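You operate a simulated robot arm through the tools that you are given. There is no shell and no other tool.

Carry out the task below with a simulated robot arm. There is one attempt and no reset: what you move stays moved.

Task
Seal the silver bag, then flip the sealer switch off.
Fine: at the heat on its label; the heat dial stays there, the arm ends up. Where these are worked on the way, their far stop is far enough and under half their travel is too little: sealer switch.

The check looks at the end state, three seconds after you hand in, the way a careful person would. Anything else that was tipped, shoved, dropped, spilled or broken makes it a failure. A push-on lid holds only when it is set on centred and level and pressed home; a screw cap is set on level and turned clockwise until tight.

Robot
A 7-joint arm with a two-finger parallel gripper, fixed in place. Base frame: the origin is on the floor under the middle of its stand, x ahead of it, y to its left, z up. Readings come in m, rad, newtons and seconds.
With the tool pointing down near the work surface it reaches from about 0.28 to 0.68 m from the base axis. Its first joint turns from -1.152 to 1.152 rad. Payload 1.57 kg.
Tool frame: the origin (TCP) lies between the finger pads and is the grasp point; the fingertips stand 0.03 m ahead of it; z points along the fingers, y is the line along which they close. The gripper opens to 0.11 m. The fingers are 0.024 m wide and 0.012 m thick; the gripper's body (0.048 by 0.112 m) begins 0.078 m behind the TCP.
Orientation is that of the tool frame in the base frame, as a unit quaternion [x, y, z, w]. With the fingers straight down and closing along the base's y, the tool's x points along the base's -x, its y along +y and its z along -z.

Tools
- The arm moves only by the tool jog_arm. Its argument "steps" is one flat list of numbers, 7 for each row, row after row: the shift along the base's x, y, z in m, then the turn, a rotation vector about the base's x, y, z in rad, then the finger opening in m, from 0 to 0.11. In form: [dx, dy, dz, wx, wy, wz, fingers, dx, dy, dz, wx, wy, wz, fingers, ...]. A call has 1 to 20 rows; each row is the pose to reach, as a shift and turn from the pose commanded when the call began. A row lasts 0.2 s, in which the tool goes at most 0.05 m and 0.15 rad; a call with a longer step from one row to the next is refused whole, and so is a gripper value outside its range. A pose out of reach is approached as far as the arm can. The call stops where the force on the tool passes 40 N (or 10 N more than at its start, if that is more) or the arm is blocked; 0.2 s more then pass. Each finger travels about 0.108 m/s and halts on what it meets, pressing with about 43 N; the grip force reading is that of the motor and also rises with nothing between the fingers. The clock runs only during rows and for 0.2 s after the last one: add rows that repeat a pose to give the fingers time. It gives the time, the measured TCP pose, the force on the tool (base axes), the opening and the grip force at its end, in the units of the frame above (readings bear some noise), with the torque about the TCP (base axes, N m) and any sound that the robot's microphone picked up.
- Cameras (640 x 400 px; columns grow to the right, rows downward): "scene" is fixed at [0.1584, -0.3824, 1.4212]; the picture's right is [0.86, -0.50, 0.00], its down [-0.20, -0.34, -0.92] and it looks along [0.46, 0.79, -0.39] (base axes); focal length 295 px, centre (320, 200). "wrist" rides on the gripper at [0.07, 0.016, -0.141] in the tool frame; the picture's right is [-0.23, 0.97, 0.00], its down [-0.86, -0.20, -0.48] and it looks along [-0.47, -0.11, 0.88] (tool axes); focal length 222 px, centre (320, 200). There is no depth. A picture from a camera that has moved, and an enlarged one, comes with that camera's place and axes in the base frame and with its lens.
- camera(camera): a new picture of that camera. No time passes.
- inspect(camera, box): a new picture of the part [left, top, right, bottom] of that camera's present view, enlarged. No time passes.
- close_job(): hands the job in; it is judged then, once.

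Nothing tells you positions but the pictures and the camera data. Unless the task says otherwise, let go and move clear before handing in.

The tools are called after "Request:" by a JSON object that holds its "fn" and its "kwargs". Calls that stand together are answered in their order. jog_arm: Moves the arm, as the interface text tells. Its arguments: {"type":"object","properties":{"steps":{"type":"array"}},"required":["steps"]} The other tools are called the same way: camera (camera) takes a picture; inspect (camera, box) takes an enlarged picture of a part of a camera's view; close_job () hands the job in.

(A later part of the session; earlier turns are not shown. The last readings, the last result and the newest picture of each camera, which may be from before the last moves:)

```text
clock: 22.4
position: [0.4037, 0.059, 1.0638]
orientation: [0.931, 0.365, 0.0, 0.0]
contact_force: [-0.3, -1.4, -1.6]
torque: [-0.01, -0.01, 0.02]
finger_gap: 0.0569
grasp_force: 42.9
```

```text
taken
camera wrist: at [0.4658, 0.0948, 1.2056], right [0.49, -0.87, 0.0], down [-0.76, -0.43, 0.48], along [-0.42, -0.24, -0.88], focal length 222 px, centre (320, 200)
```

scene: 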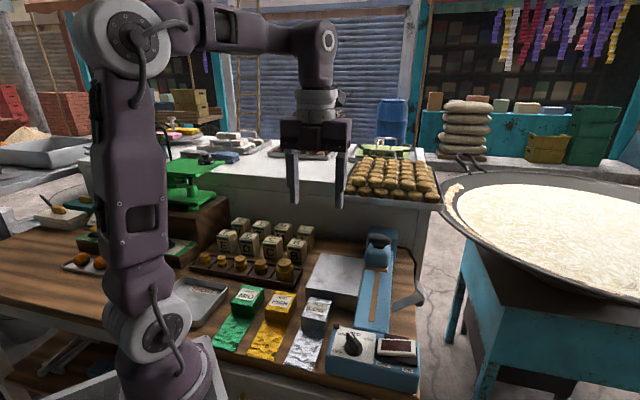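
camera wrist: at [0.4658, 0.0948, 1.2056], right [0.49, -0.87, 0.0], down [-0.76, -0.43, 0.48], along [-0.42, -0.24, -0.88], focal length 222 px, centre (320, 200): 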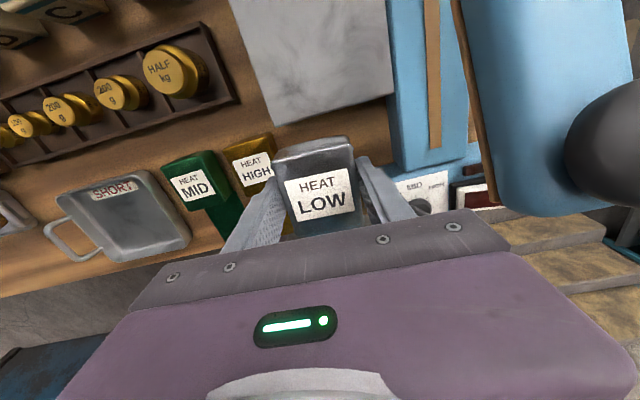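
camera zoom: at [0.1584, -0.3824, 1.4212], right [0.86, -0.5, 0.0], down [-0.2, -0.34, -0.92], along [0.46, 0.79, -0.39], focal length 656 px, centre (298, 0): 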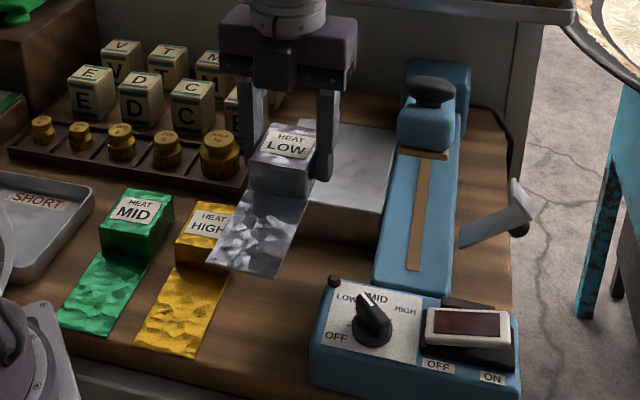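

The bag is held, level, with the flap stiff and flat. I'll move left, clear of the sealer arm, and rotate it +92° so the flap points toward the bar.

Request:
{"fn": "jog_arm", "kwargs": {"steps": [0, 0.03, 0.005, 0, 0, 0, 0.044, 0, 0.06, 0.01, 0, 0, 0, 0.044, 0, 0.076, 0.012, 0, 0, 0.13, 0.044, 0, 0.076, 0.012, 0, 0, 0.27, 0.044, 0, 0.076, 0.012, 0, 0, 0.41, 0.044, 0, 0.076, 0.012, 0, 0, 0.55, 0.044, 0, 0.076, 0.012, 0, 0, 0.69, 0.044, 0, 0.076, 0.012, 0, 0, 0.83, 0.044, 0, 0.076, 0.012, 0, 0, 0.97, 0.044, 0, 0.076, 0.012, 0, 0, 1.11, 0.044, 0, 0.076, 0.012, 0, 0, 1.25, 0.044, 0, 0.076, 0.012, 0, 0, 1.39, 0.044, 0, 0.076, 0.012, 0, 0, 1.52, 0.044, 0, 0.076, 0.012, 0, 0, 1.611, 0.044, 0, 0.076, 0.012, 0, 0, 1.611, 0.044]}}

Request:
{"fn": "camera", "kwargs": {"camera": "scene"}}

Request:
{"fn": "camera", "kwargs": {"camera": "wrist"}}

```text
clock: 25.6
position: [0.4028, 0.1349, 1.0746]
orientation: [0.382, 0.924, 0.0, 0.0]
contact_force: [0.0, 0.1, -1.9]
torque: [0.0, -0.01, 0.02]
finger_gap: 0.0573
grasp_force: 43.4
```

```text
taken
```

scene: 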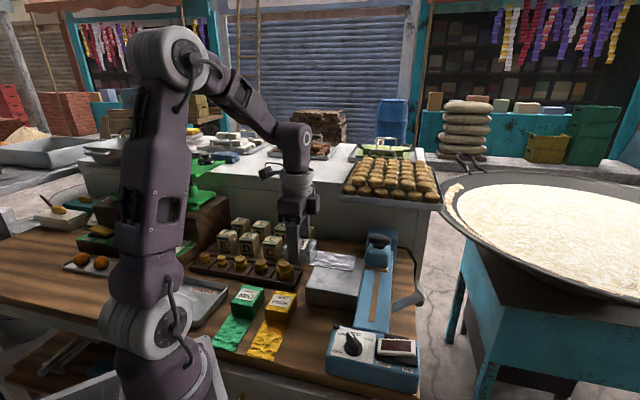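

```text
taken
camera wrist: at [0.3655, 0.1964, 1.2158], right [0.85, 0.53, 0.0], down [0.46, -0.74, 0.48], along [0.25, -0.41, -0.88], focal length 222 px, centre (320, 200)
```

wrist: 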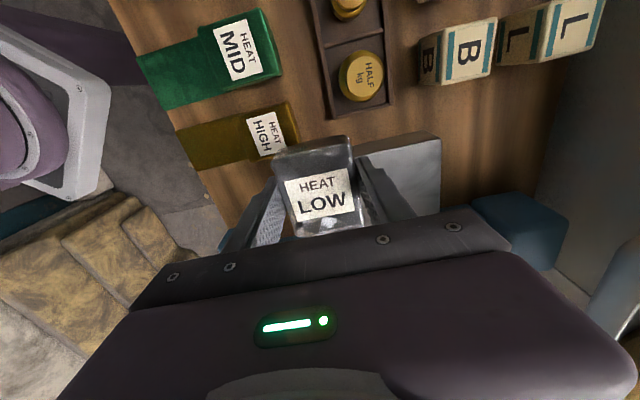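

Request:
{"fn": "inspect", "kwargs": {"camera": "scene", "box": [260, 190, 430, 330]}}

Request:
{"fn": "inspect", "kwargs": {"camera": "wrist", "box": [220, 100, 460, 250]}}

```text
2.86 times, centred on (345, 260) of scene
camera zoom: at [0.1584, -0.3824, 1.4212], right [0.86, -0.5, 0.0], down [-0.2, -0.34, -0.92], along [0.46, 0.79, -0.39], focal length 844 px, centre (249, 29)
```

zoom: 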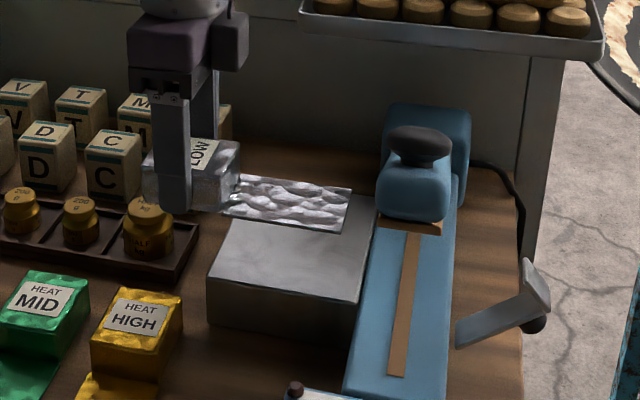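

```text
2.67 times, centred on (340, 175) of wrist
camera zoom: at [0.3655, 0.1964, 1.2158], right [0.85, 0.53, 0.0], down [0.46, -0.74, 0.48], along [0.25, -0.41, -0.88], focal length 592 px, centre (267, 267)
```

zoom: 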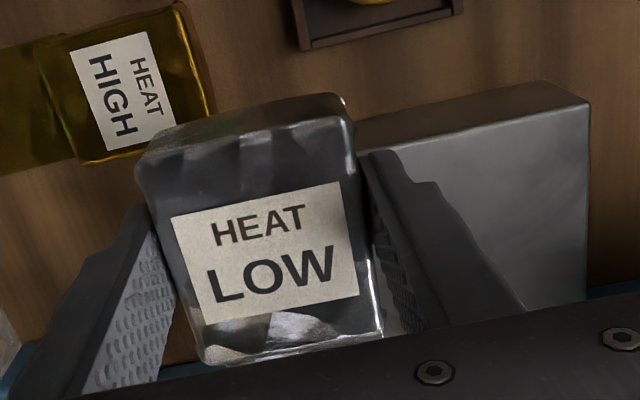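

The flap now points toward the bar. I'll move over the stage, lower to just above it, and start sliding the flap under the raised arm.

Request:
{"fn": "jog_arm", "kwargs": {"steps": [0.016, 0.016, 0, 0, 0, 0, 0.044, 0.0318, 0.0318, -0.01, 0, 0, 0, 0.044, 0.0318, 0.0318, -0.03, 0, 0, 0, 0.044, 0.0318, 0.0318, -0.05, 0, 0, 0, 0.044, 0.0388, 0.0248, -0.05, 0, 0, 0, 0.044, 0.0458, 0.0178, -0.05, 0, 0, 0, 0.044, 0.0528, 0.0108, -0.05, 0, 0, 0, 0.044, 0.0528, 0.0108, -0.05, 0, 0, 0, 0.044]}}

Request:
{"fn": "inspect", "kwargs": {"camera": "scene", "box": [260, 190, 430, 330]}}

Request:
{"fn": "camera", "kwargs": {"camera": "wrist"}}

```text
clock: 27.4
position: [0.457, 0.1456, 1.0252]
orientation: [0.382, 0.924, 0.0, 0.001]
contact_force: [-0.4, -0.8, -0.7]
torque: [-0.01, 0.0, -0.02]
finger_gap: 0.0569
grasp_force: 43.2
```

```text
2.86 times, centred on (345, 260) of scene
camera zoom: at [0.1584, -0.3824, 1.4212], right [0.86, -0.5, 0.0], down [-0.2, -0.34, -0.92], along [0.46, 0.79, -0.39], focal length 844 px, centre (249, 29)
```

zoom: 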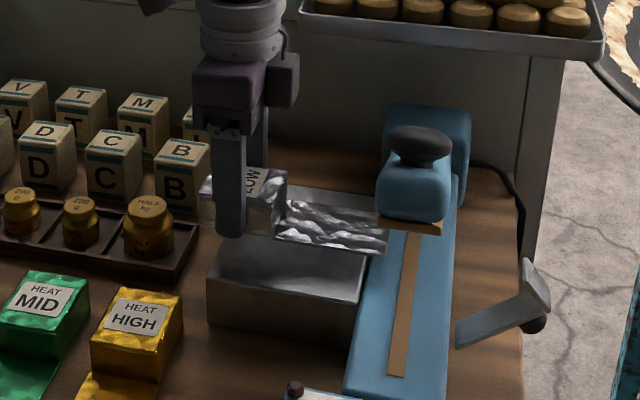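

```text
taken
camera wrist: at [0.4189, 0.2071, 1.1663], right [0.85, 0.53, 0.0], down [0.46, -0.75, 0.48], along [0.25, -0.41, -0.88], focal length 222 px, centre (320, 200)
```

wrist: 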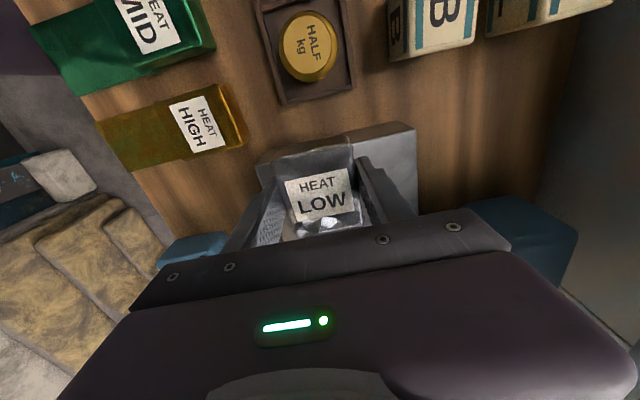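

Flap tip is level with the arm's left edge, well below the arm's underside and just above the bar. I'll continue sliding about 6 cm toward the bar in small steps.

Request:
{"fn": "jog_arm", "kwargs": {"steps": [0.007, -0.007, 0, 0, 0, 0, 0.044, 0.014, -0.014, 0, 0, 0, 0, 0.044, 0.021, -0.021, 0, 0, 0, 0, 0.044, 0.021, -0.021, 0, 0, 0, 0, 0.044]}}

Request:
{"fn": "inspect", "kwargs": {"camera": "scene", "box": [310, 210, 430, 310]}}

```text
clock: 28.4
position: [0.4773, 0.1238, 1.0238]
orientation: [0.383, 0.924, 0.0, 0.0]
contact_force: [0.3, 0.0, -1.0]
torque: [-0.01, -0.02, 0.0]
finger_gap: 0.0569
grasp_force: 42.6
```

```text
4.00 times, centred on (370, 260) of scene
camera zoom: at [0.1584, -0.3824, 1.4212], right [0.86, -0.5, 0.0], down [-0.2, -0.34, -0.92], along [0.46, 0.79, -0.39], focal length 1181 px, centre (120, -40)
```

zoom: 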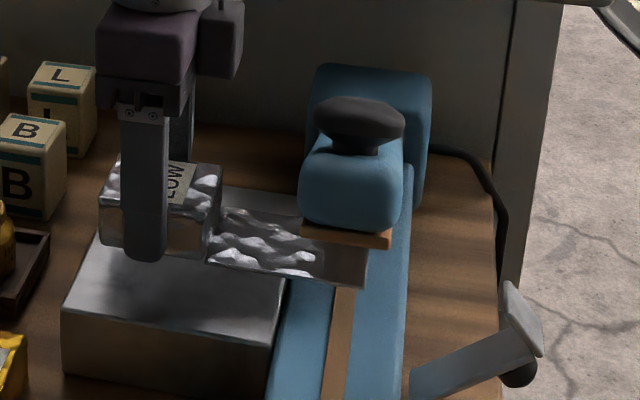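

The flap is passing under the arm cleanly. Another 3 cm, then lower onto the stage.

Request:
{"fn": "jog_arm", "kwargs": {"steps": [0.007, -0.007, 0, 0, 0, 0, 0.044, 0.014, -0.014, 0, 0, 0, 0, 0.044, 0.0212, -0.0212, 0, 0, 0, 0, 0.044, 0.0212, -0.0212, 0, 0, 0, 0, 0.044]}}

Request:
{"fn": "inspect", "kwargs": {"camera": "scene", "box": [310, 210, 430, 310]}}

Request:
{"fn": "camera", "kwargs": {"camera": "wrist"}}

```text
clock: 29.4
position: [0.4978, 0.1039, 1.0256]
orientation: [0.382, 0.924, -0.001, 0.0]
contact_force: [0.4, 0.1, -0.3]
torque: [0.03, 0.02, 0.0]
finger_gap: 0.0571
grasp_force: 42.7
```

```text
4.00 times, centred on (370, 260) of scene
camera zoom: at [0.1584, -0.3824, 1.4212], right [0.86, -0.5, 0.0], down [-0.2, -0.34, -0.92], along [0.46, 0.79, -0.39], focal length 1181 px, centre (120, -40)
```

zoom: 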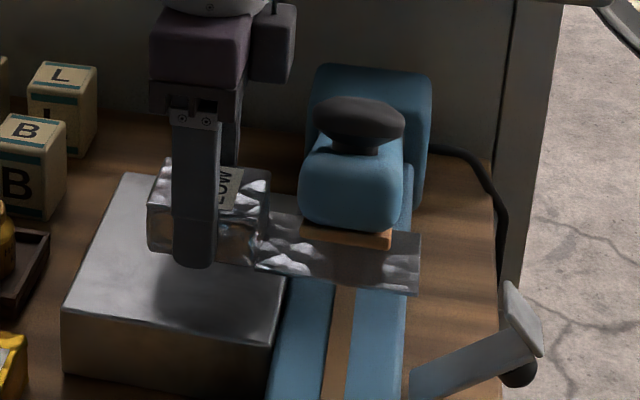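

```text
taken
camera wrist: at [0.4607, 0.1651, 1.1674], right [0.85, 0.53, 0.0], down [0.46, -0.75, 0.48], along [0.25, -0.41, -0.88], focal length 222 px, centre (320, 200)
```

wrist: 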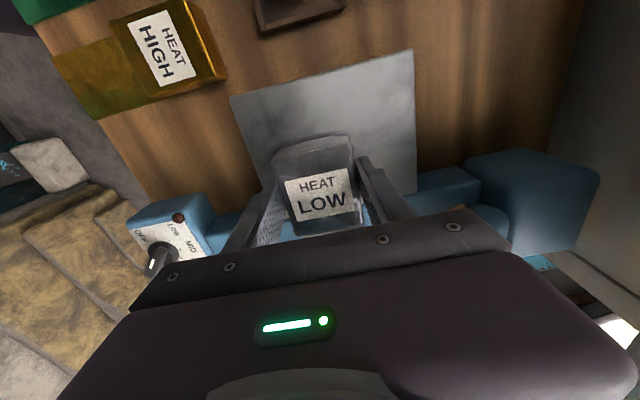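

The flap tip is about 4 cm past the strip, and the body is over the stage. Lowering gently until it rests.

Request:
{"fn": "jog_arm", "kwargs": {"steps": [0, 0, -0.004, 0, 0, 0, 0.044, 0, 0, -0.008, 0, 0, 0, 0.044, 0, 0, -0.011, 0, 0, 0, 0.044, 0, 0, -0.011, 0, 0, 0, 0.044]}}

Request:
{"fn": "inspect", "kwargs": {"camera": "scene", "box": [310, 210, 430, 310]}}

```text
clock: 30.4
position: [0.4985, 0.1021, 1.0138]
orientation: [0.383, 0.924, 0.0, 0.0]
contact_force: [0.3, 0.1, -0.5]
torque: [0.03, -0.01, -0.01]
finger_gap: 0.0572
grasp_force: 42.9
```

```text
4.00 times, centred on (370, 260) of scene
camera zoom: at [0.1584, -0.3824, 1.4212], right [0.86, -0.5, 0.0], down [-0.2, -0.34, -0.92], along [0.46, 0.79, -0.39], focal length 1181 px, centre (120, -40)
```

zoom: 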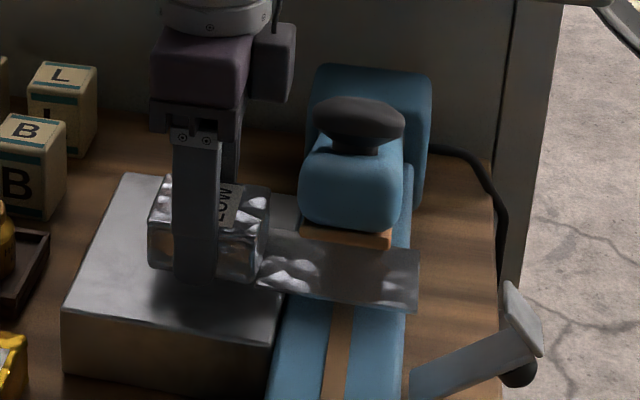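

Request:
{"fn": "jog_arm", "kwargs": {"steps": [0, 0, -0.002, 0, 0, 0, 0.044, 0, 0, -0.004, 0, 0, 0, 0.044, 0, 0, -0.004, 0, 0, 0, 0.044]}}

Request:
{"fn": "inspect", "kwargs": {"camera": "scene", "box": [320, 240, 400, 290]}}

```text
clock: 31.2
position: [0.4978, 0.1031, 1.0113]
orientation: [0.383, 0.924, 0.0, 0.001]
contact_force: [0.6, -0.1, -0.6]
torque: [0.02, 0.04, 0.02]
finger_gap: 0.0569
grasp_force: 42.3
```

```text
8.00 times, centred on (360, 265) of scene
camera zoom: at [0.1584, -0.3824, 1.4212], right [0.86, -0.5, 0.0], down [-0.2, -0.34, -0.92], along [0.46, 0.79, -0.39], focal length 2362 px, centre (0, -320)
```

zoom: 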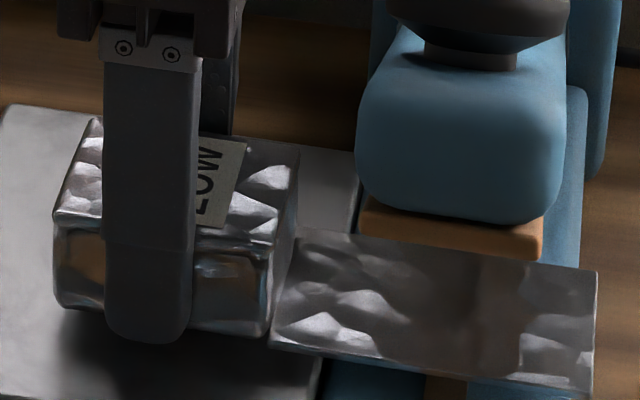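

Request:
{"fn": "jog_arm", "kwargs": {"steps": [0, 0, -0.002, 0, 0, 0, 0.044, 0, 0, -0.002, 0, 0, 0, 0.044]}}

Request:
{"fn": "jog_arm", "kwargs": {"steps": [0, 0, -0.002, 0, 0, 0, 0.044, 0, 0, -0.002, 0, 0, 0, 0.044]}}

Request:
{"fn": "inspect", "kwargs": {"camera": "scene", "box": [320, 240, 400, 290]}}

```text
clock: 31.8
position: [0.4978, 0.1026, 1.0077]
orientation: [0.383, 0.924, 0.0, 0.0]
contact_force: [-0.6, 0.1, -1.1]
torque: [0.0, -0.03, -0.01]
finger_gap: 0.0571
grasp_force: 42.6
```

```text
clock: 32.4
position: [0.499, 0.1026, 1.0063]
orientation: [0.383, 0.924, 0.0, 0.0]
contact_force: [-0.9, -0.4, -0.9]
torque: [-0.03, 0.0, 0.02]
finger_gap: 0.057
grasp_force: 43.6
```

```text
8.00 times, centred on (360, 265) of scene
camera zoom: at [0.1584, -0.3824, 1.4212], right [0.86, -0.5, 0.0], down [-0.2, -0.34, -0.92], along [0.46, 0.79, -0.39], focal length 2362 px, centre (0, -320)
```

zoom: 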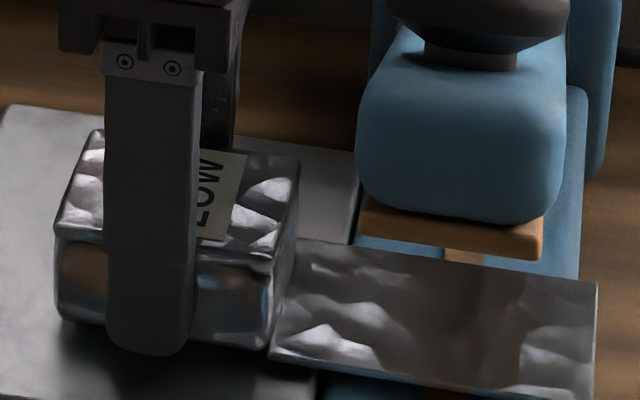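

Request:
{"fn": "jog_arm", "kwargs": {"steps": [0, 0, -0.0015, 0, 0, 0, 0.044, 0, 0, -0.003, 0, 0, 0, 0.044, 0, 0, -0.003, 0, 0, 0, 0.044]}}

Request:
{"fn": "inspect", "kwargs": {"camera": "scene", "box": [320, 240, 400, 290]}}

```text
clock: 33.2
position: [0.4982, 0.1033, 1.0032]
orientation: [0.383, 0.924, 0.0, 0.001]
contact_force: [-1.4, -0.4, 6.1]
torque: [-0.06, 0.15, 0.01]
finger_gap: 0.0569
grasp_force: 42.7
```

```text
8.00 times, centred on (360, 265) of scene
camera zoom: at [0.1583, -0.3824, 1.4212], right [0.86, -0.5, 0.0], down [-0.2, -0.34, -0.92], along [0.46, 0.79, -0.39], focal length 2362 px, centre (0, -320)
```

zoom: 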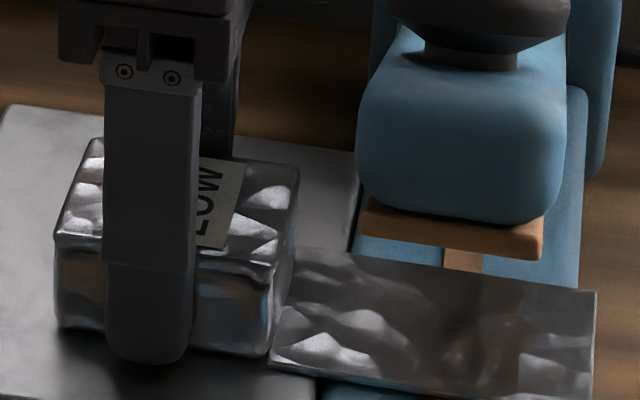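

Contact: the bag rests on the stage (6 N). Release slowly and check that it stays put.

Request:
{"fn": "jog_arm", "kwargs": {"steps": [0, 0, 0.001, 0, 0, 0, 0.056, 0, 0, 0.001, 0, 0, 0, 0.06, 0, 0, 0.001, 0, 0, 0, 0.066, 0, 0, 0.001, 0, 0, 0, 0.072, 0, 0, 0.001, 0, 0, 0, 0.076, 0, 0, 0.001, 0, 0, 0, 0.076]}}

Request:
{"fn": "inspect", "kwargs": {"camera": "scene", "box": [320, 240, 400, 290]}}

Request:
{"fn": "inspect", "kwargs": {"camera": "wrist", "box": [220, 100, 420, 240]}}

```text
clock: 34.6
position: [0.4991, 0.1033, 1.0044]
orientation: [0.382, 0.924, 0.0, 0.0]
contact_force: [0.3, -0.6, -0.1]
torque: [0.0, 0.01, -0.02]
finger_gap: 0.0762
grasp_force: 0.2
```

```text
8.00 times, centred on (360, 265) of scene
camera zoom: at [0.1584, -0.3824, 1.4212], right [0.86, -0.5, 0.0], down [-0.2, -0.34, -0.92], along [0.46, 0.79, -0.39], focal length 2362 px, centre (0, -320)
```

zoom: 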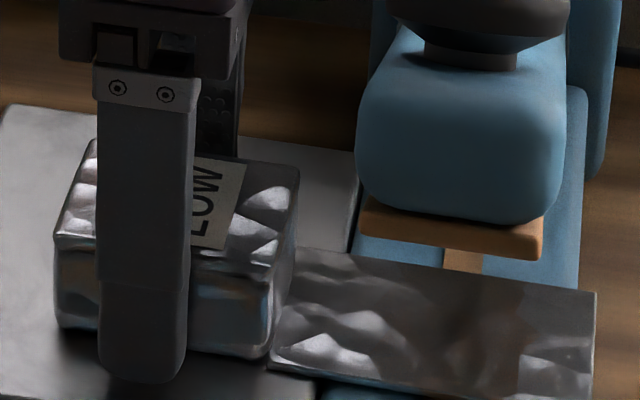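

```text
2.86 times, centred on (320, 170) of wrist
camera zoom: at [0.4609, 0.1643, 1.1453], right [0.85, 0.53, 0.0], down [0.46, -0.75, 0.48], along [0.25, -0.41, -0.88], focal length 635 px, centre (320, 286)
```

zoom: 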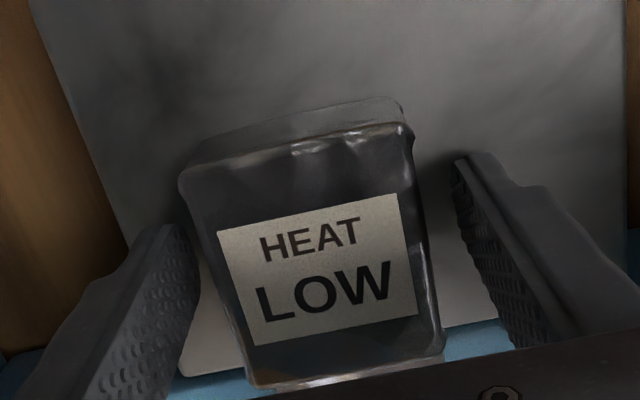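

The bag now rests on the stage with its flap across the strip. I'll rise straight up, well clear, and swing around to the front of the sealer.

Request:
{"fn": "jog_arm", "kwargs": {"steps": [0, 0, 0.03, 0, 0, 0, 0.076, 0, 0, 0.07, 0, 0, 0, 0.076, 0, 0, 0.115, 0, 0, 0, 0.076, 0, 0, 0.16, 0, 0, 0, 0.07, 0, 0, 0.205, 0, 0, 0, 0.05, 0, 0, 0.25, 0, 0, 0, 0.03, -0.015, -0.045, 0.25, 0, 0, 0, 0.01, -0.03, -0.09, 0.25, 0, 0, 0, 0.0, -0.045, -0.135, 0.25, 0, 0, 0, 0.0, -0.06, -0.18, 0.25, 0, 0, 0, 0.0, -0.075, -0.225, 0.25, 0, 0, 0, 0.0, -0.075, -0.225, 0.25, 0, 0, 0, 0.0]}}

Request:
{"fn": "jog_arm", "kwargs": {"steps": [0, 0, 0, 0, 0, 0.145, 0, 0, 0, 0, 0, 0, 0.29, 0, 0, 0, 0, 0, 0, 0.435, 0, 0, 0, 0, 0, 0, 0.58, 0, 0, 0, 0, 0, 0, 0.725, 0, 0, 0, 0, 0, 0, 0.87, 0, 0, 0, 0, 0, 0, 1.015, 0, 0, 0, 0, 0, 0, 1.16, 0, 0, 0, 0, 0, 0, 1.305, 0, 0, 0, 0, 0, 0, 1.45, 0, 0, 0, 0, 0, 0, 1.5708, 0, 0, 0, 0, 0, 0, 1.5708, 0]}}

Request:
{"fn": "camera", "kwargs": {"camera": "wrist"}}

Request:
{"fn": "camera", "kwargs": {"camera": "scene"}}

```text
clock: 37.2
position: [0.4236, -0.1251, 1.2535]
orientation: [0.382, 0.924, 0.0, 0.0]
contact_force: [0.1, 0.1, 0.4]
torque: [0.01, 0.03, -0.01]
finger_gap: 0.0
grasp_force: 21.3
```

```text
clock: 39.8
position: [0.423, -0.1214, 1.2529]
orientation: [-0.384, 0.923, 0.0, 0.0]
contact_force: [0.2, -1.3, 0.0]
torque: [-0.02, 0.0, -0.01]
finger_gap: 0.0001
grasp_force: 21.1
```

```text
taken
camera wrist: at [0.3627, -0.1588, 1.3952], right [-0.53, 0.85, 0.0], down [0.74, 0.47, 0.48], along [0.41, 0.25, -0.88], focal length 222 px, centre (320, 200)
```

wrist: 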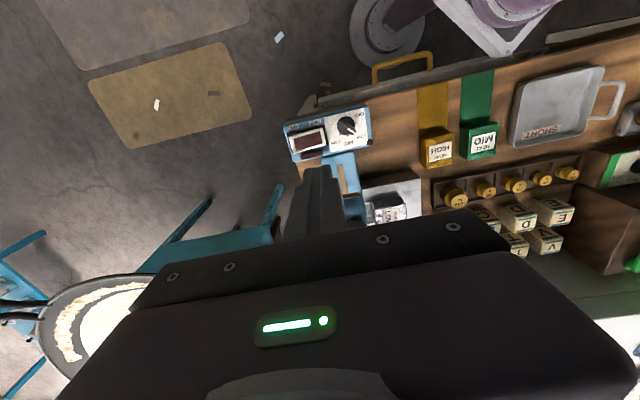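

```text
taken
```

scene: 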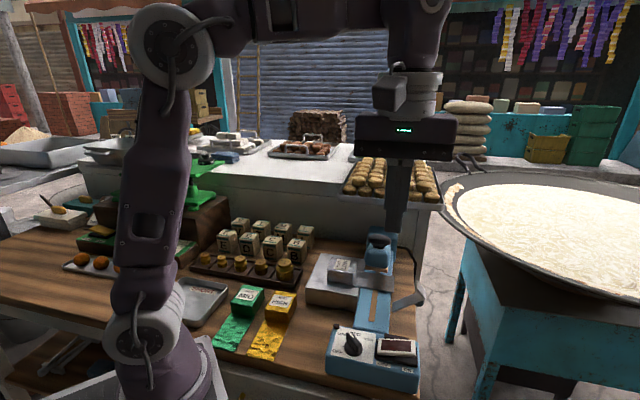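

Yaw +45° works. Check the bag placement and pin down the rocker switch from this view.

Request:
{"fn": "inspect", "kwargs": {"camera": "scene", "box": [310, 220, 430, 320]}}

Request:
{"fn": "inspect", "kwargs": {"camera": "wrist", "box": [280, 95, 380, 165]}}

Request:
{"fn": "inspect", "kwargs": {"camera": "scene", "box": [360, 325, 430, 385]}}

```text
4.00 times, centred on (370, 270) of scene
camera zoom: at [0.1584, -0.3824, 1.4212], right [0.86, -0.5, 0.0], down [-0.2, -0.34, -0.92], along [0.46, 0.79, -0.39], focal length 1181 px, centre (120, -80)
```

zoom: 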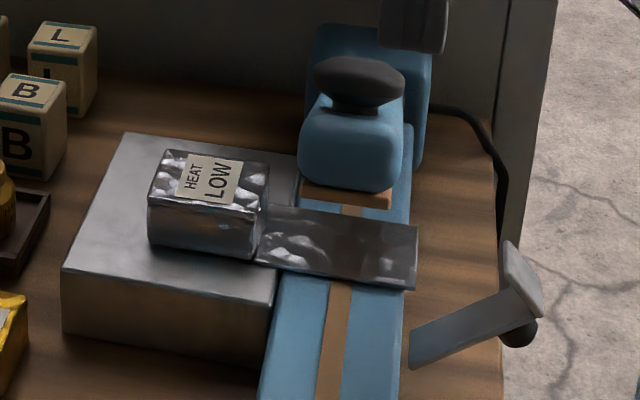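

```text
5.71 times, centred on (330, 130) of wrist
camera zoom: at [0.3627, -0.1588, 1.3952], right [-0.53, 0.85, 0.0], down [0.74, 0.47, 0.48], along [0.41, 0.25, -0.88], focal length 1269 px, centre (263, 600)
```

zoom: 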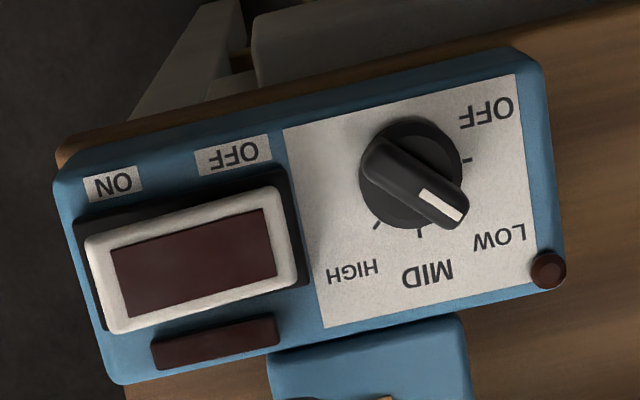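

```text
6.67 times, centred on (395, 355) of scene
camera zoom: at [0.1584, -0.3824, 1.4212], right [0.86, -0.5, 0.0], down [-0.2, -0.34, -0.92], along [0.46, 0.79, -0.39], focal length 1968 px, centre (-180, -833)
```

zoom: 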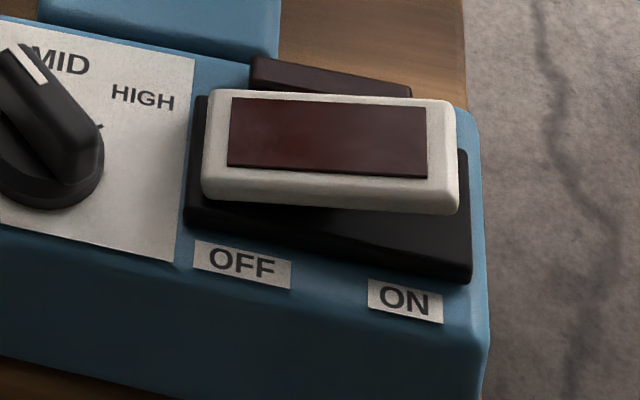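

Bag is well placed across the strip, dial at LOW. The rocker's ON end stands at z≈0.999 near (0.474, -0.143). With closed fingers I'll go above it and press it down.

Request:
{"fn": "jog_arm", "kwargs": {"steps": [0.02, -0.009, -0.02, 0, 0, 0, 0, 0.04, -0.018, -0.04, 0, 0, 0, 0, 0.051, -0.0225, -0.07, 0, 0, 0, 0, 0.051, -0.0225, -0.11, 0, 0, 0, 0, 0.051, -0.0225, -0.15, 0, 0, 0, 0, 0.051, -0.0225, -0.19, 0, 0, 0, 0, 0.051, -0.0225, -0.205, 0, 0, 0, 0, 0.051, -0.0225, -0.205, 0, 0, 0, 0]}}

Request:
{"fn": "inspect", "kwargs": {"camera": "scene", "box": [330, 250, 450, 390]}}

Request:
{"fn": "inspect", "kwargs": {"camera": "wrist", "box": [240, 80, 440, 220]}}

```text
clock: 41.6
position: [0.4739, -0.1444, 1.048]
orientation: [-0.383, 0.924, 0.0, -0.001]
contact_force: [-0.1, 0.6, -0.4]
torque: [-0.01, -0.04, -0.03]
finger_gap: 0.0
grasp_force: 21.5
```

```text
2.86 times, centred on (390, 320) of scene
camera zoom: at [0.1584, -0.3824, 1.4212], right [0.86, -0.5, 0.0], down [-0.2, -0.34, -0.92], along [0.46, 0.79, -0.39], focal length 844 px, centre (120, -143)
```

zoom: 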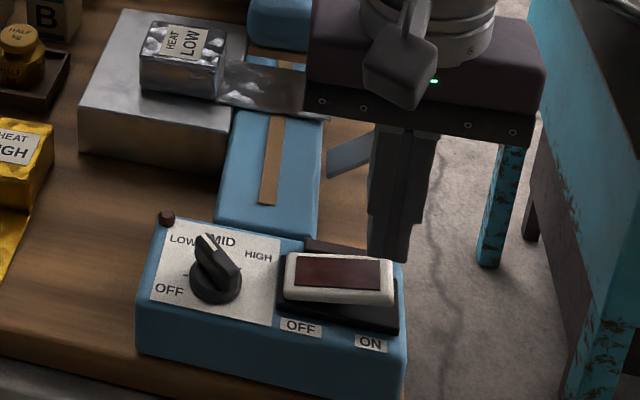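

```text
2.86 times, centred on (340, 150) of wrist
camera zoom: at [0.4135, -0.1812, 1.189], right [-0.53, 0.85, 0.0], down [0.75, 0.46, 0.48], along [0.41, 0.25, -0.88], focal length 635 px, centre (263, 343)
```

zoom: 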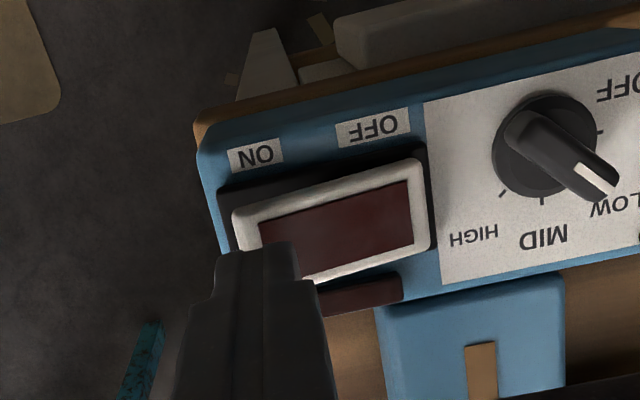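

The landing point is right over the paddle's ON end. Descend and press in small steps.

Request:
{"fn": "jog_arm", "kwargs": {"steps": [-0.003, 0, -0.008, 0, 0, 0, 0, -0.003, 0, -0.014, 0, 0, 0, 0, -0.003, 0, -0.018, 0, 0, 0, 0, -0.003, 0, -0.021, 0, 0, 0, 0, -0.003, 0, -0.024, 0, 0, 0, 0, -0.003, 0, -0.027, 0, 0, 0, 0, -0.003, 0, -0.029, 0, 0, 0, 0]}}

Request:
{"fn": "inspect", "kwargs": {"camera": "scene", "box": [360, 325, 430, 385]}}

Request:
{"fn": "inspect", "kwargs": {"camera": "wrist", "box": [240, 80, 440, 220]}}

```text
clock: 43.2
position: [0.4705, -0.1459, 1.0195]
orientation: [-0.382, 0.924, 0.0, 0.0]
contact_force: [0.4, -0.2, 0.1]
torque: [0.02, 0.0, 0.01]
finger_gap: 0.0001
grasp_force: 21.0
```

```text
6.67 times, centred on (395, 355) of scene
camera zoom: at [0.1584, -0.3824, 1.4212], right [0.86, -0.5, 0.0], down [-0.2, -0.34, -0.92], along [0.46, 0.79, -0.39], focal length 1968 px, centre (-180, -833)
```

zoom: 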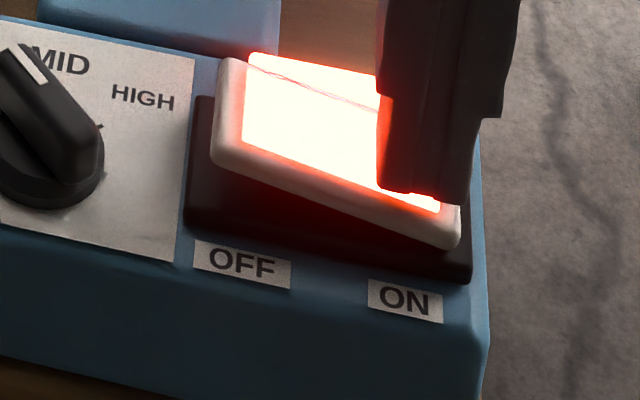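

```text
2.86 times, centred on (340, 150) of wrist
camera zoom: at [0.4105, -0.182, 1.1608], right [-0.53, 0.85, 0.0], down [0.75, 0.46, 0.48], along [0.41, 0.25, -0.88], focal length 635 px, centre (263, 343)
```

zoom: 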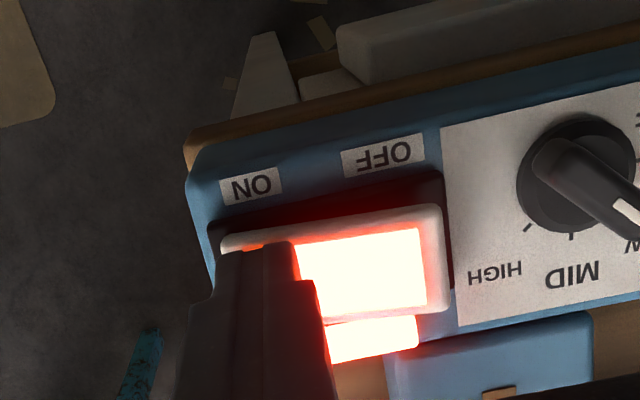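

The switch snapped ON and its lamps lit. Now I'll rise and move above the arm's knob.

Request:
{"fn": "jog_arm", "kwargs": {"steps": [0, 0, 0.04, 0, 0, 0, 0, 0, 0, 0.08, 0, 0, 0, 0, 0, 0, 0.12, 0, 0, 0, 0.02, 0, 0, 0.16, 0, 0, 0, 0.04, 0, 0, 0.2, 0, 0, 0, 0.06, 0, 0, 0.24, 0, 0, 0, 0.07, 0.01, 0.04, 0.25, 0, 0, 0, 0.07, 0.018, 0.08, 0.25, 0, 0, 0, 0.07, 0.025, 0.11, 0.25, 0, 0, 0, 0.07, 0.025, 0.11, 0.25, 0, 0, 0, 0.07]}}

Request:
{"fn": "camera", "kwargs": {"camera": "wrist"}}

Request:
{"fn": "camera", "kwargs": {"camera": "scene"}}

```text
clock: 45.4
position: [0.4938, -0.0324, 1.271]
orientation: [-0.382, 0.924, 0.001, 0.0]
contact_force: [-0.3, 0.4, 0.1]
torque: [0.04, -0.01, 0.03]
finger_gap: 0.0697
grasp_force: 0.0
```

```text
taken
camera wrist: at [0.4338, -0.0696, 1.4127], right [-0.53, 0.85, 0.0], down [0.75, 0.46, 0.48], along [0.41, 0.25, -0.88], focal length 222 px, centre (320, 200)
```

wrist: 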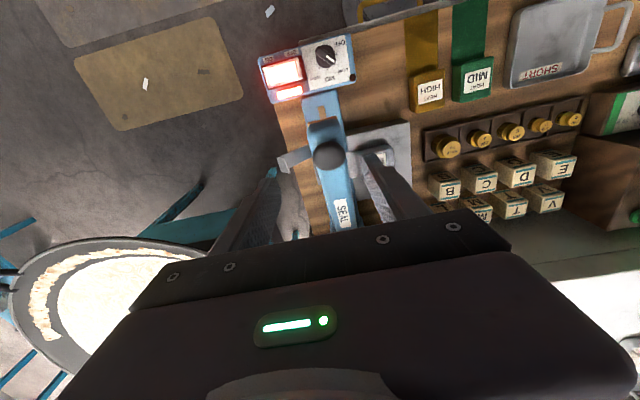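

```text
taken
```

scene: 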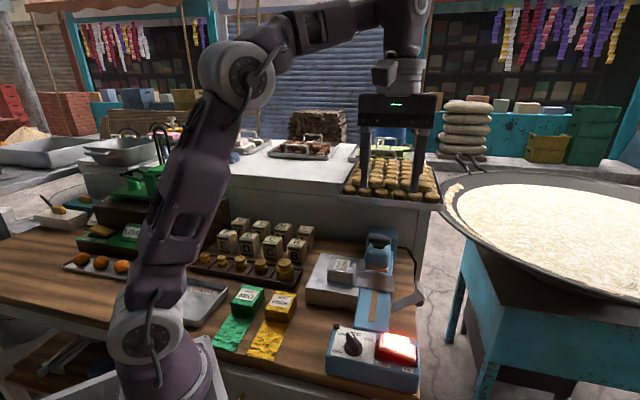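

Request:
{"fn": "inspect", "kwargs": {"camera": "wrist", "box": [270, 90, 420, 240]}}

Request:
{"fn": "inspect", "kwargs": {"camera": "scene", "box": [340, 220, 440, 300]}}

```text
2.67 times, centred on (345, 165) of wrist
camera zoom: at [0.4338, -0.0696, 1.4127], right [-0.53, 0.85, 0.0], down [0.75, 0.46, 0.48], along [0.41, 0.25, -0.88], focal length 592 px, centre (253, 293)
```

zoom: 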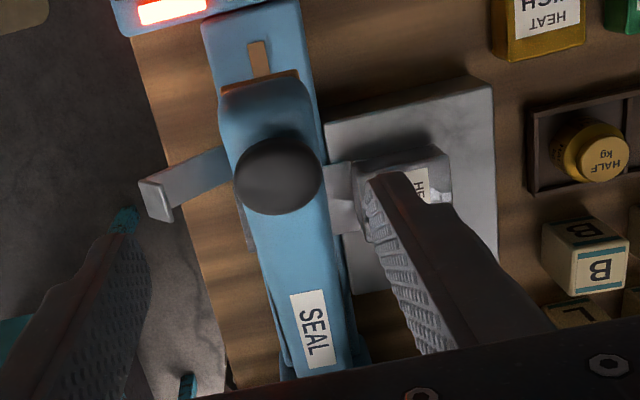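

```text
5.00 times, centred on (390, 260) of scene
camera zoom: at [0.1584, -0.3824, 1.4212], right [0.86, -0.5, 0.0], down [-0.2, -0.34, -0.92], along [0.46, 0.79, -0.39], focal length 1476 px, centre (-30, -100)
```

zoom: 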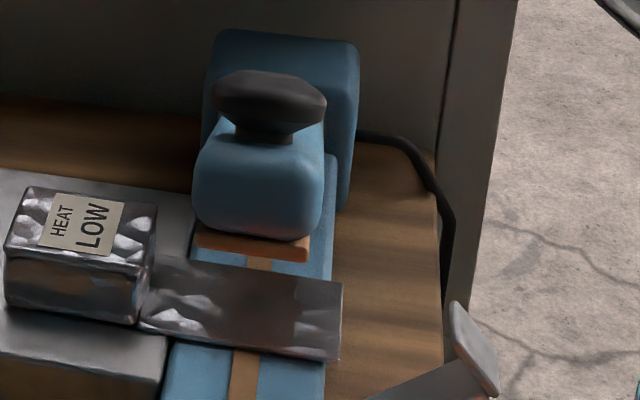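

The knob centre triangulates to about (0.503, -0.014, 1.13), roughly 0.042 wide. I'll straddle it with the fingers and grip, so I can push the arm down and bring it back up under control.

Request:
{"fn": "jog_arm", "kwargs": {"steps": [0.008, 0.017, -0.02, 0, 0, 0, 0.07, 0.008, 0.017, -0.05, 0, 0, 0, 0.07, 0.008, 0.017, -0.08, 0, 0, 0, 0.07, 0.008, 0.017, -0.105, 0, 0, 0, 0.07, 0.008, 0.017, -0.105, 0, 0, 0, 0.07]}}

Request:
{"fn": "inspect", "kwargs": {"camera": "wrist", "box": [220, 100, 420, 240]}}

Request:
{"fn": "inspect", "kwargs": {"camera": "scene", "box": [330, 200, 440, 300]}}

```text
clock: 46.6
position: [0.5048, -0.0155, 1.1671]
orientation: [-0.383, 0.924, 0.0, 0.0]
contact_force: [-0.3, 0.2, -0.8]
torque: [0.01, 0.02, 0.01]
finger_gap: 0.0699
grasp_force: 0.0
```

```text
2.86 times, centred on (320, 170) of wrist
camera zoom: at [0.4442, -0.0535, 1.3079], right [-0.53, 0.85, 0.0], down [0.75, 0.46, 0.48], along [0.41, 0.25, -0.88], focal length 635 px, centre (320, 286)
```

zoom: 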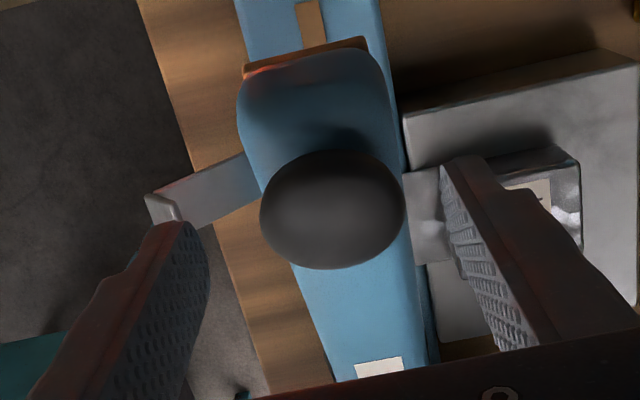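

```text
4.00 times, centred on (385, 250) of scene
camera zoom: at [0.1584, -0.3824, 1.4212], right [0.86, -0.5, 0.0], down [-0.2, -0.34, -0.92], along [0.46, 0.79, -0.39], focal length 1181 px, centre (60, 0)
```

zoom: 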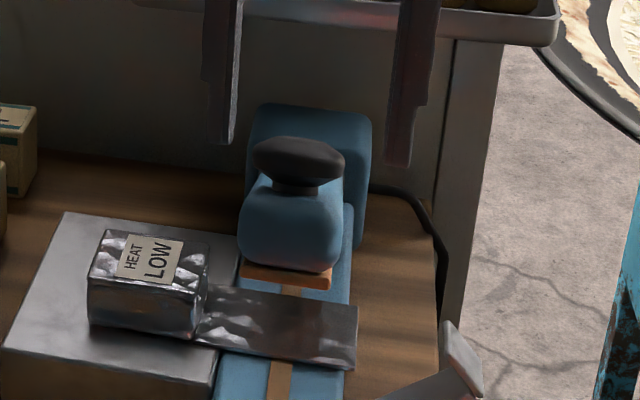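

Request:
{"fn": "jog_arm", "kwargs": {"steps": [-0.002, 0.003, -0.01, 0, 0, 0, 0.07, -0.002, 0.003, -0.021, 0, 0, 0, 0.07, -0.002, 0.003, -0.021, 0, 0, 0, 0.06, -0.002, 0.003, -0.021, 0, 0, 0, 0.052, -0.002, 0.003, -0.021, 0, 0, 0, 0.046, -0.002, 0.003, -0.021, 0, 0, 0, 0.042, -0.002, 0.003, -0.021, 0, 0, 0, 0.036]}}

Request:
{"fn": "inspect", "kwargs": {"camera": "wrist", "box": [220, 100, 420, 240]}}

Request:
{"fn": "inspect", "kwargs": {"camera": "scene", "box": [330, 200, 440, 300]}}

```text
clock: 48.2
position: [0.5024, -0.0137, 1.1453]
orientation: [-0.382, 0.924, -0.001, -0.001]
contact_force: [1.9, -2.3, -2.0]
torque: [-0.18, -0.13, 0.06]
finger_gap: 0.0476
grasp_force: 45.2
```

```text
2.86 times, centred on (320, 170) of wrist
camera zoom: at [0.4416, -0.0511, 1.287], right [-0.53, 0.85, 0.0], down [0.75, 0.46, 0.48], along [0.41, 0.25, -0.88], focal length 635 px, centre (320, 286)
```

zoom: 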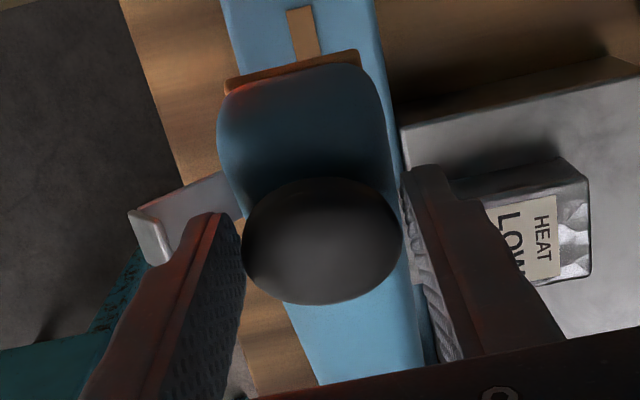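

```text
4.00 times, centred on (385, 250) of scene
camera zoom: at [0.1585, -0.3825, 1.4212], right [0.86, -0.5, 0.0], down [-0.2, -0.34, -0.92], along [0.46, 0.79, -0.39], focal length 1181 px, centre (60, 0)
```

zoom: 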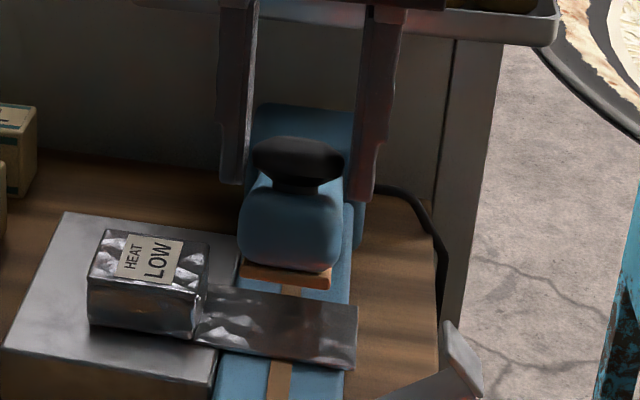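

The knob is gripped (gap 0.048, 45 N). I'll swing it down along the arc about its rear hinge, in small stages, watching the force.

Request:
{"fn": "jog_arm", "kwargs": {"steps": [-0.0036, -0.0036, -0.008, 0, 0, 0, 0.036, -0.0071, -0.0071, -0.0165, 0, 0, 0, 0.036, -0.0071, -0.0071, -0.0165, 0, 0, 0, 0.036]}}

Request:
{"fn": "inspect", "kwargs": {"camera": "scene", "box": [330, 200, 440, 300]}}

```text
clock: 49.0
position: [0.4963, -0.0212, 1.1274]
orientation: [-0.383, 0.924, 0.0, 0.001]
contact_force: [11.8, 8.7, -0.5]
torque: [0.96, -1.37, -0.4]
finger_gap: 0.0473
grasp_force: 45.0
```

```text
4.00 times, centred on (385, 250) of scene
camera zoom: at [0.1587, -0.3821, 1.4212], right [0.86, -0.5, 0.0], down [-0.2, -0.34, -0.92], along [0.46, 0.79, -0.39], focal length 1181 px, centre (60, 0)
```

zoom: 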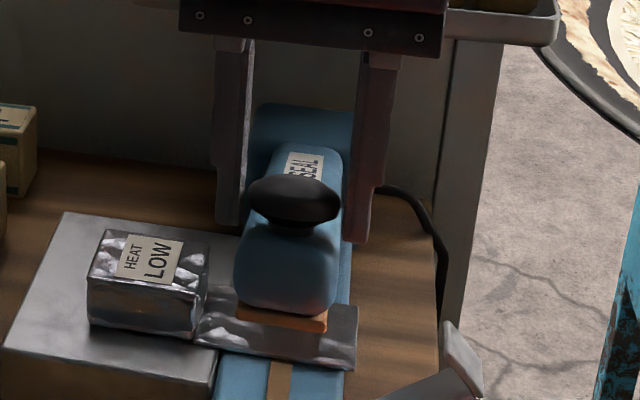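

The arm follows; the torque shows I should tilt the hand with the arm. Next stage includes a matching rotation about the hinge axis.

Request:
{"fn": "jog_arm", "kwargs": {"steps": [0.0007, 0.0007, 0, 0.0495, -0.0495, 0, 0.036, -0.0028, -0.0028, -0.0087, 0.0742, -0.0742, 0, 0.036, -0.0062, -0.0062, -0.0173, 0.099, -0.099, 0, 0.036, -0.0062, -0.0062, -0.0173, 0.099, -0.099, 0, 0.036]}}

Request:
{"fn": "inspect", "kwargs": {"camera": "scene", "box": [330, 200, 440, 300]}}

```text
clock: 50.0
position: [0.4878, -0.0288, 1.1112]
orientation: [-0.381, 0.922, 0.027, 0.061]
contact_force: [-24.4, -14.2, 8.4]
torque: [-1.09, 1.1, 0.01]
finger_gap: 0.048
grasp_force: 45.3
```

```text
4.00 times, centred on (385, 250) of scene
camera zoom: at [0.1574, -0.3829, 1.4212], right [0.86, -0.5, 0.0], down [-0.2, -0.34, -0.92], along [0.46, 0.79, -0.39], focal length 1181 px, centre (60, 0)
```

zoom: 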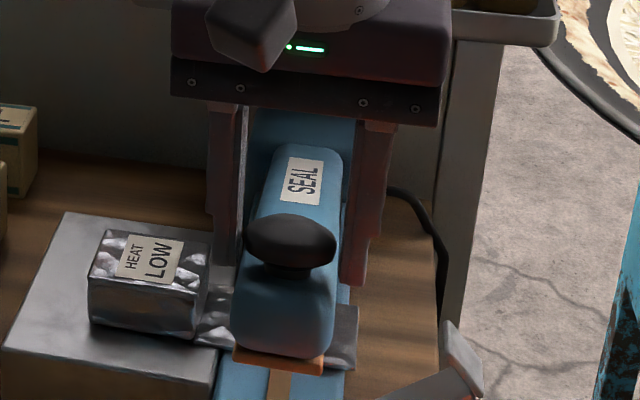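

Request:
{"fn": "jog_arm", "kwargs": {"steps": [-0.0014, -0.0014, 0, 0, 0, 0, 0.036, -0.0042, -0.0042, -0.009, 0.0177, -0.0177, 0, 0.036, -0.0074, -0.0074, -0.0179, 0.0354, -0.0354, 0, 0.036]}}

Request:
{"fn": "inspect", "kwargs": {"camera": "scene", "box": [330, 210, 440, 310]}}

```text
clock: 50.8
position: [0.4831, -0.0331, 1.0934]
orientation: [-0.382, 0.919, 0.037, 0.09]
contact_force: [-4.5, 5.6, 5.6]
torque: [1.04, -0.82, -0.55]
finger_gap: 0.0476
grasp_force: 44.7
```

```text
4.00 times, centred on (385, 260) of scene
camera zoom: at [0.1582, -0.3822, 1.4213], right [0.86, -0.5, 0.0], down [-0.2, -0.34, -0.92], along [0.46, 0.79, -0.39], focal length 1181 px, centre (60, -40)
```

zoom: 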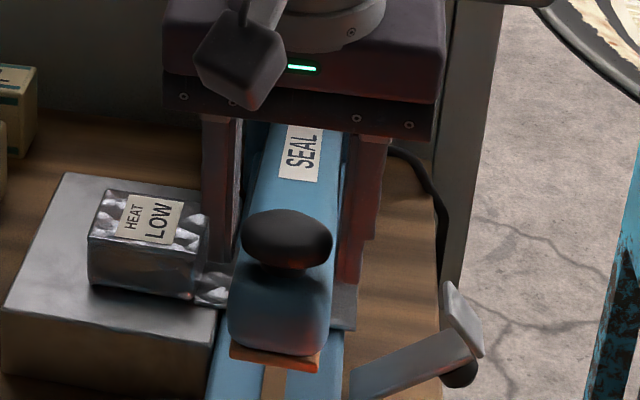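

Forces are small now; the arm is about half-way down. Continue.

Request:
{"fn": "jog_arm", "kwargs": {"steps": [-0.0026, -0.0026, -0.0092, 0.023, -0.023, 0, 0.036, -0.0052, -0.0052, -0.0185, 0.046, -0.046, 0, 0.036]}}

Request:
{"fn": "jog_arm", "kwargs": {"steps": [-0.0021, -0.0021, -0.0094, 0.023, -0.023, 0, 0.036, -0.0042, -0.0042, -0.0189, 0.046, -0.046, 0, 0.036]}}

Request:
{"fn": "inspect", "kwargs": {"camera": "scene", "box": [330, 230, 440, 330]}}

```text
clock: 51.4
position: [0.4778, -0.0371, 1.0737]
orientation: [-0.38, 0.916, 0.049, 0.12]
contact_force: [8.8, 11.9, 2.0]
torque: [1.09, -1.1, -0.19]
finger_gap: 0.0477
grasp_force: 45.2
```

```text
clock: 52.0
position: [0.4736, -0.0413, 1.0549]
orientation: [-0.379, 0.912, 0.061, 0.148]
contact_force: [26.7, 22.0, -2.2]
torque: [0.93, -1.01, -0.31]
finger_gap: 0.0473
grasp_force: 44.6
```

```text
4.00 times, centred on (385, 280) of scene
camera zoom: at [0.1593, -0.3818, 1.4213], right [0.86, -0.5, 0.0], down [-0.2, -0.34, -0.92], along [0.46, 0.79, -0.39], focal length 1181 px, centre (60, -120)
```

zoom: 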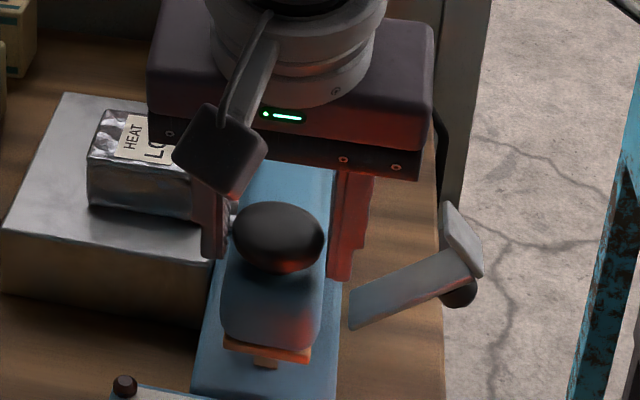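

Too much pull forward; relieve it slightly and continue the last part more steeply.

Request:
{"fn": "jog_arm", "kwargs": {"steps": [0.0021, 0.0021, 0, 0, 0, 0, 0.036, 0.0016, 0.0016, -0.005, 0.0141, -0.0141, 0, 0.036, 0.0009, 0.0009, -0.01, 0.0283, -0.0283, 0, 0.036]}}

Request:
{"fn": "inspect", "kwargs": {"camera": "scene", "box": [330, 250, 440, 350]}}

```text
clock: 52.8
position: [0.4717, -0.0439, 1.0452]
orientation: [-0.377, 0.909, 0.068, 0.165]
contact_force: [5.2, 1.1, 0.1]
torque: [-0.26, -0.19, 0.1]
finger_gap: 0.0475
grasp_force: 45.0
```

```text
4.00 times, centred on (385, 300) of scene
camera zoom: at [0.1585, -0.3824, 1.4212], right [0.86, -0.5, 0.0], down [-0.2, -0.34, -0.92], along [0.46, 0.79, -0.39], focal length 1181 px, centre (60, -200)
```

zoom: 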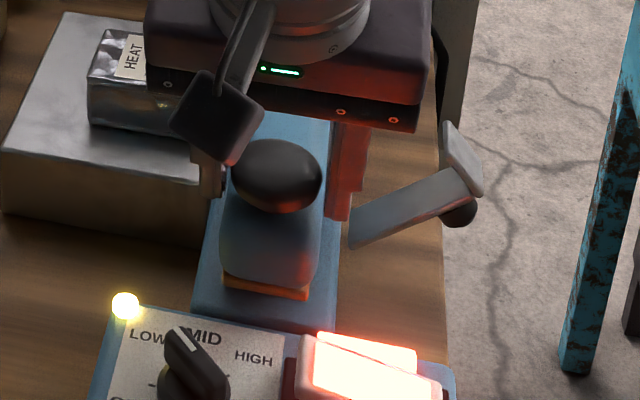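

The corner lamp lit up: heating has begun. Press a little further until firm contact, then hold and listen.

Request:
{"fn": "jog_arm", "kwargs": {"steps": [-0.0006, -0.0006, -0.003, 0.007, -0.007, 0, 0.036, -0.0012, -0.0012, -0.006, 0.014, -0.014, 0, 0.036]}}

Request:
{"fn": "inspect", "kwargs": {"camera": "scene", "box": [330, 250, 440, 350]}}

```text
clock: 53.4
position: [0.4709, -0.0436, 1.0392]
orientation: [-0.376, 0.907, 0.072, 0.176]
contact_force: [-8.2, 1.1, 36.9]
torque: [0.21, 0.11, -0.04]
finger_gap: 0.0478
grasp_force: 45.3
```

```text
4.00 times, centred on (385, 300) of scene
camera zoom: at [0.1576, -0.3823, 1.4213], right [0.86, -0.5, 0.0], down [-0.2, -0.34, -0.92], along [0.46, 0.79, -0.39], focal length 1181 px, centre (60, -200)
```

zoom: 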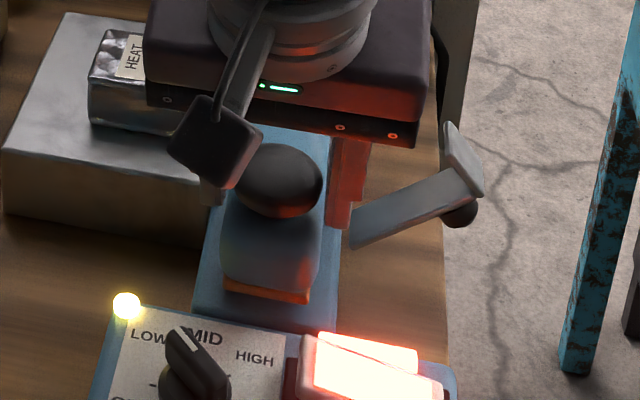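

Firm contact (37 N). Ease a touch and hold, watching for the lamp to go out.

Request:
{"fn": "jog_arm", "kwargs": {"steps": [0, 0, 0.001, 0, 0, 0, 0.036, 0, 0, 0.001, 0, 0, 0, 0.036, 0, 0, 0.001, 0, 0, 0, 0.036, 0, 0, 0.001, 0, 0, 0, 0.036, 0, 0, 0.001, 0, 0, 0, 0.036]}}

Request:
{"fn": "inspect", "kwargs": {"camera": "scene", "box": [330, 250, 440, 350]}}

```text
clock: 54.6
position: [0.4718, -0.044, 1.0395]
orientation: [-0.376, 0.907, 0.072, 0.174]
contact_force: [-8.2, 4.4, 27.8]
torque: [0.39, 0.14, -0.1]
finger_gap: 0.0477
grasp_force: 45.4
```

```text
4.00 times, centred on (385, 300) of scene
camera zoom: at [0.1577, -0.3823, 1.4213], right [0.86, -0.5, 0.0], down [-0.2, -0.34, -0.92], along [0.46, 0.79, -0.39], focal length 1181 px, centre (60, -200)
```

zoom: 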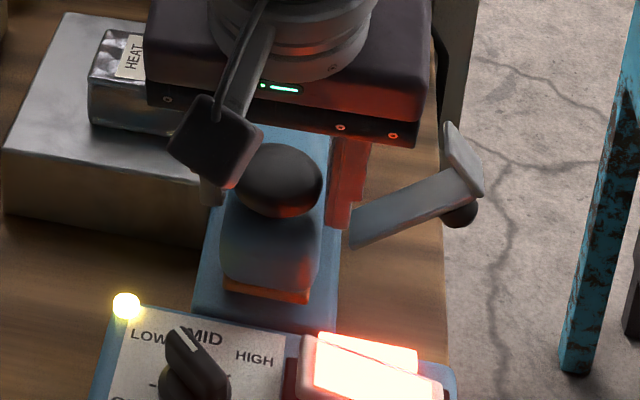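

Request:
{"fn": "jog_arm", "kwargs": {"steps": [0, 0, 0, 0, 0, 0, 0.036, 0, 0, 0, 0, 0, 0, 0.036, 0, 0, 0, 0, 0, 0, 0.036]}}

Request:
{"fn": "inspect", "kwargs": {"camera": "scene", "box": [330, 310, 440, 390]}}

```text
clock: 55.4
position: [0.4722, -0.0442, 1.04]
orientation: [-0.376, 0.907, 0.072, 0.175]
contact_force: [-7.8, 4.7, 26.0]
torque: [0.22, 0.22, -0.03]
finger_gap: 0.0474
grasp_force: 44.9
```

```text
5.00 times, centred on (385, 350) of scene
camera zoom: at [0.1578, -0.3822, 1.4213], right [0.86, -0.5, 0.0], down [-0.2, -0.34, -0.92], along [0.46, 0.79, -0.39], focal length 1476 px, centre (-5, -550)
```

zoom: 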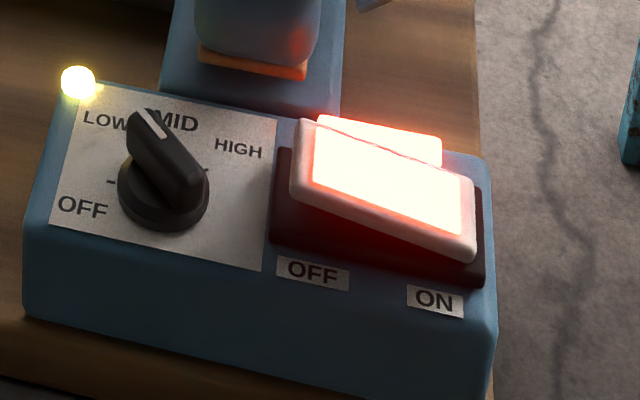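

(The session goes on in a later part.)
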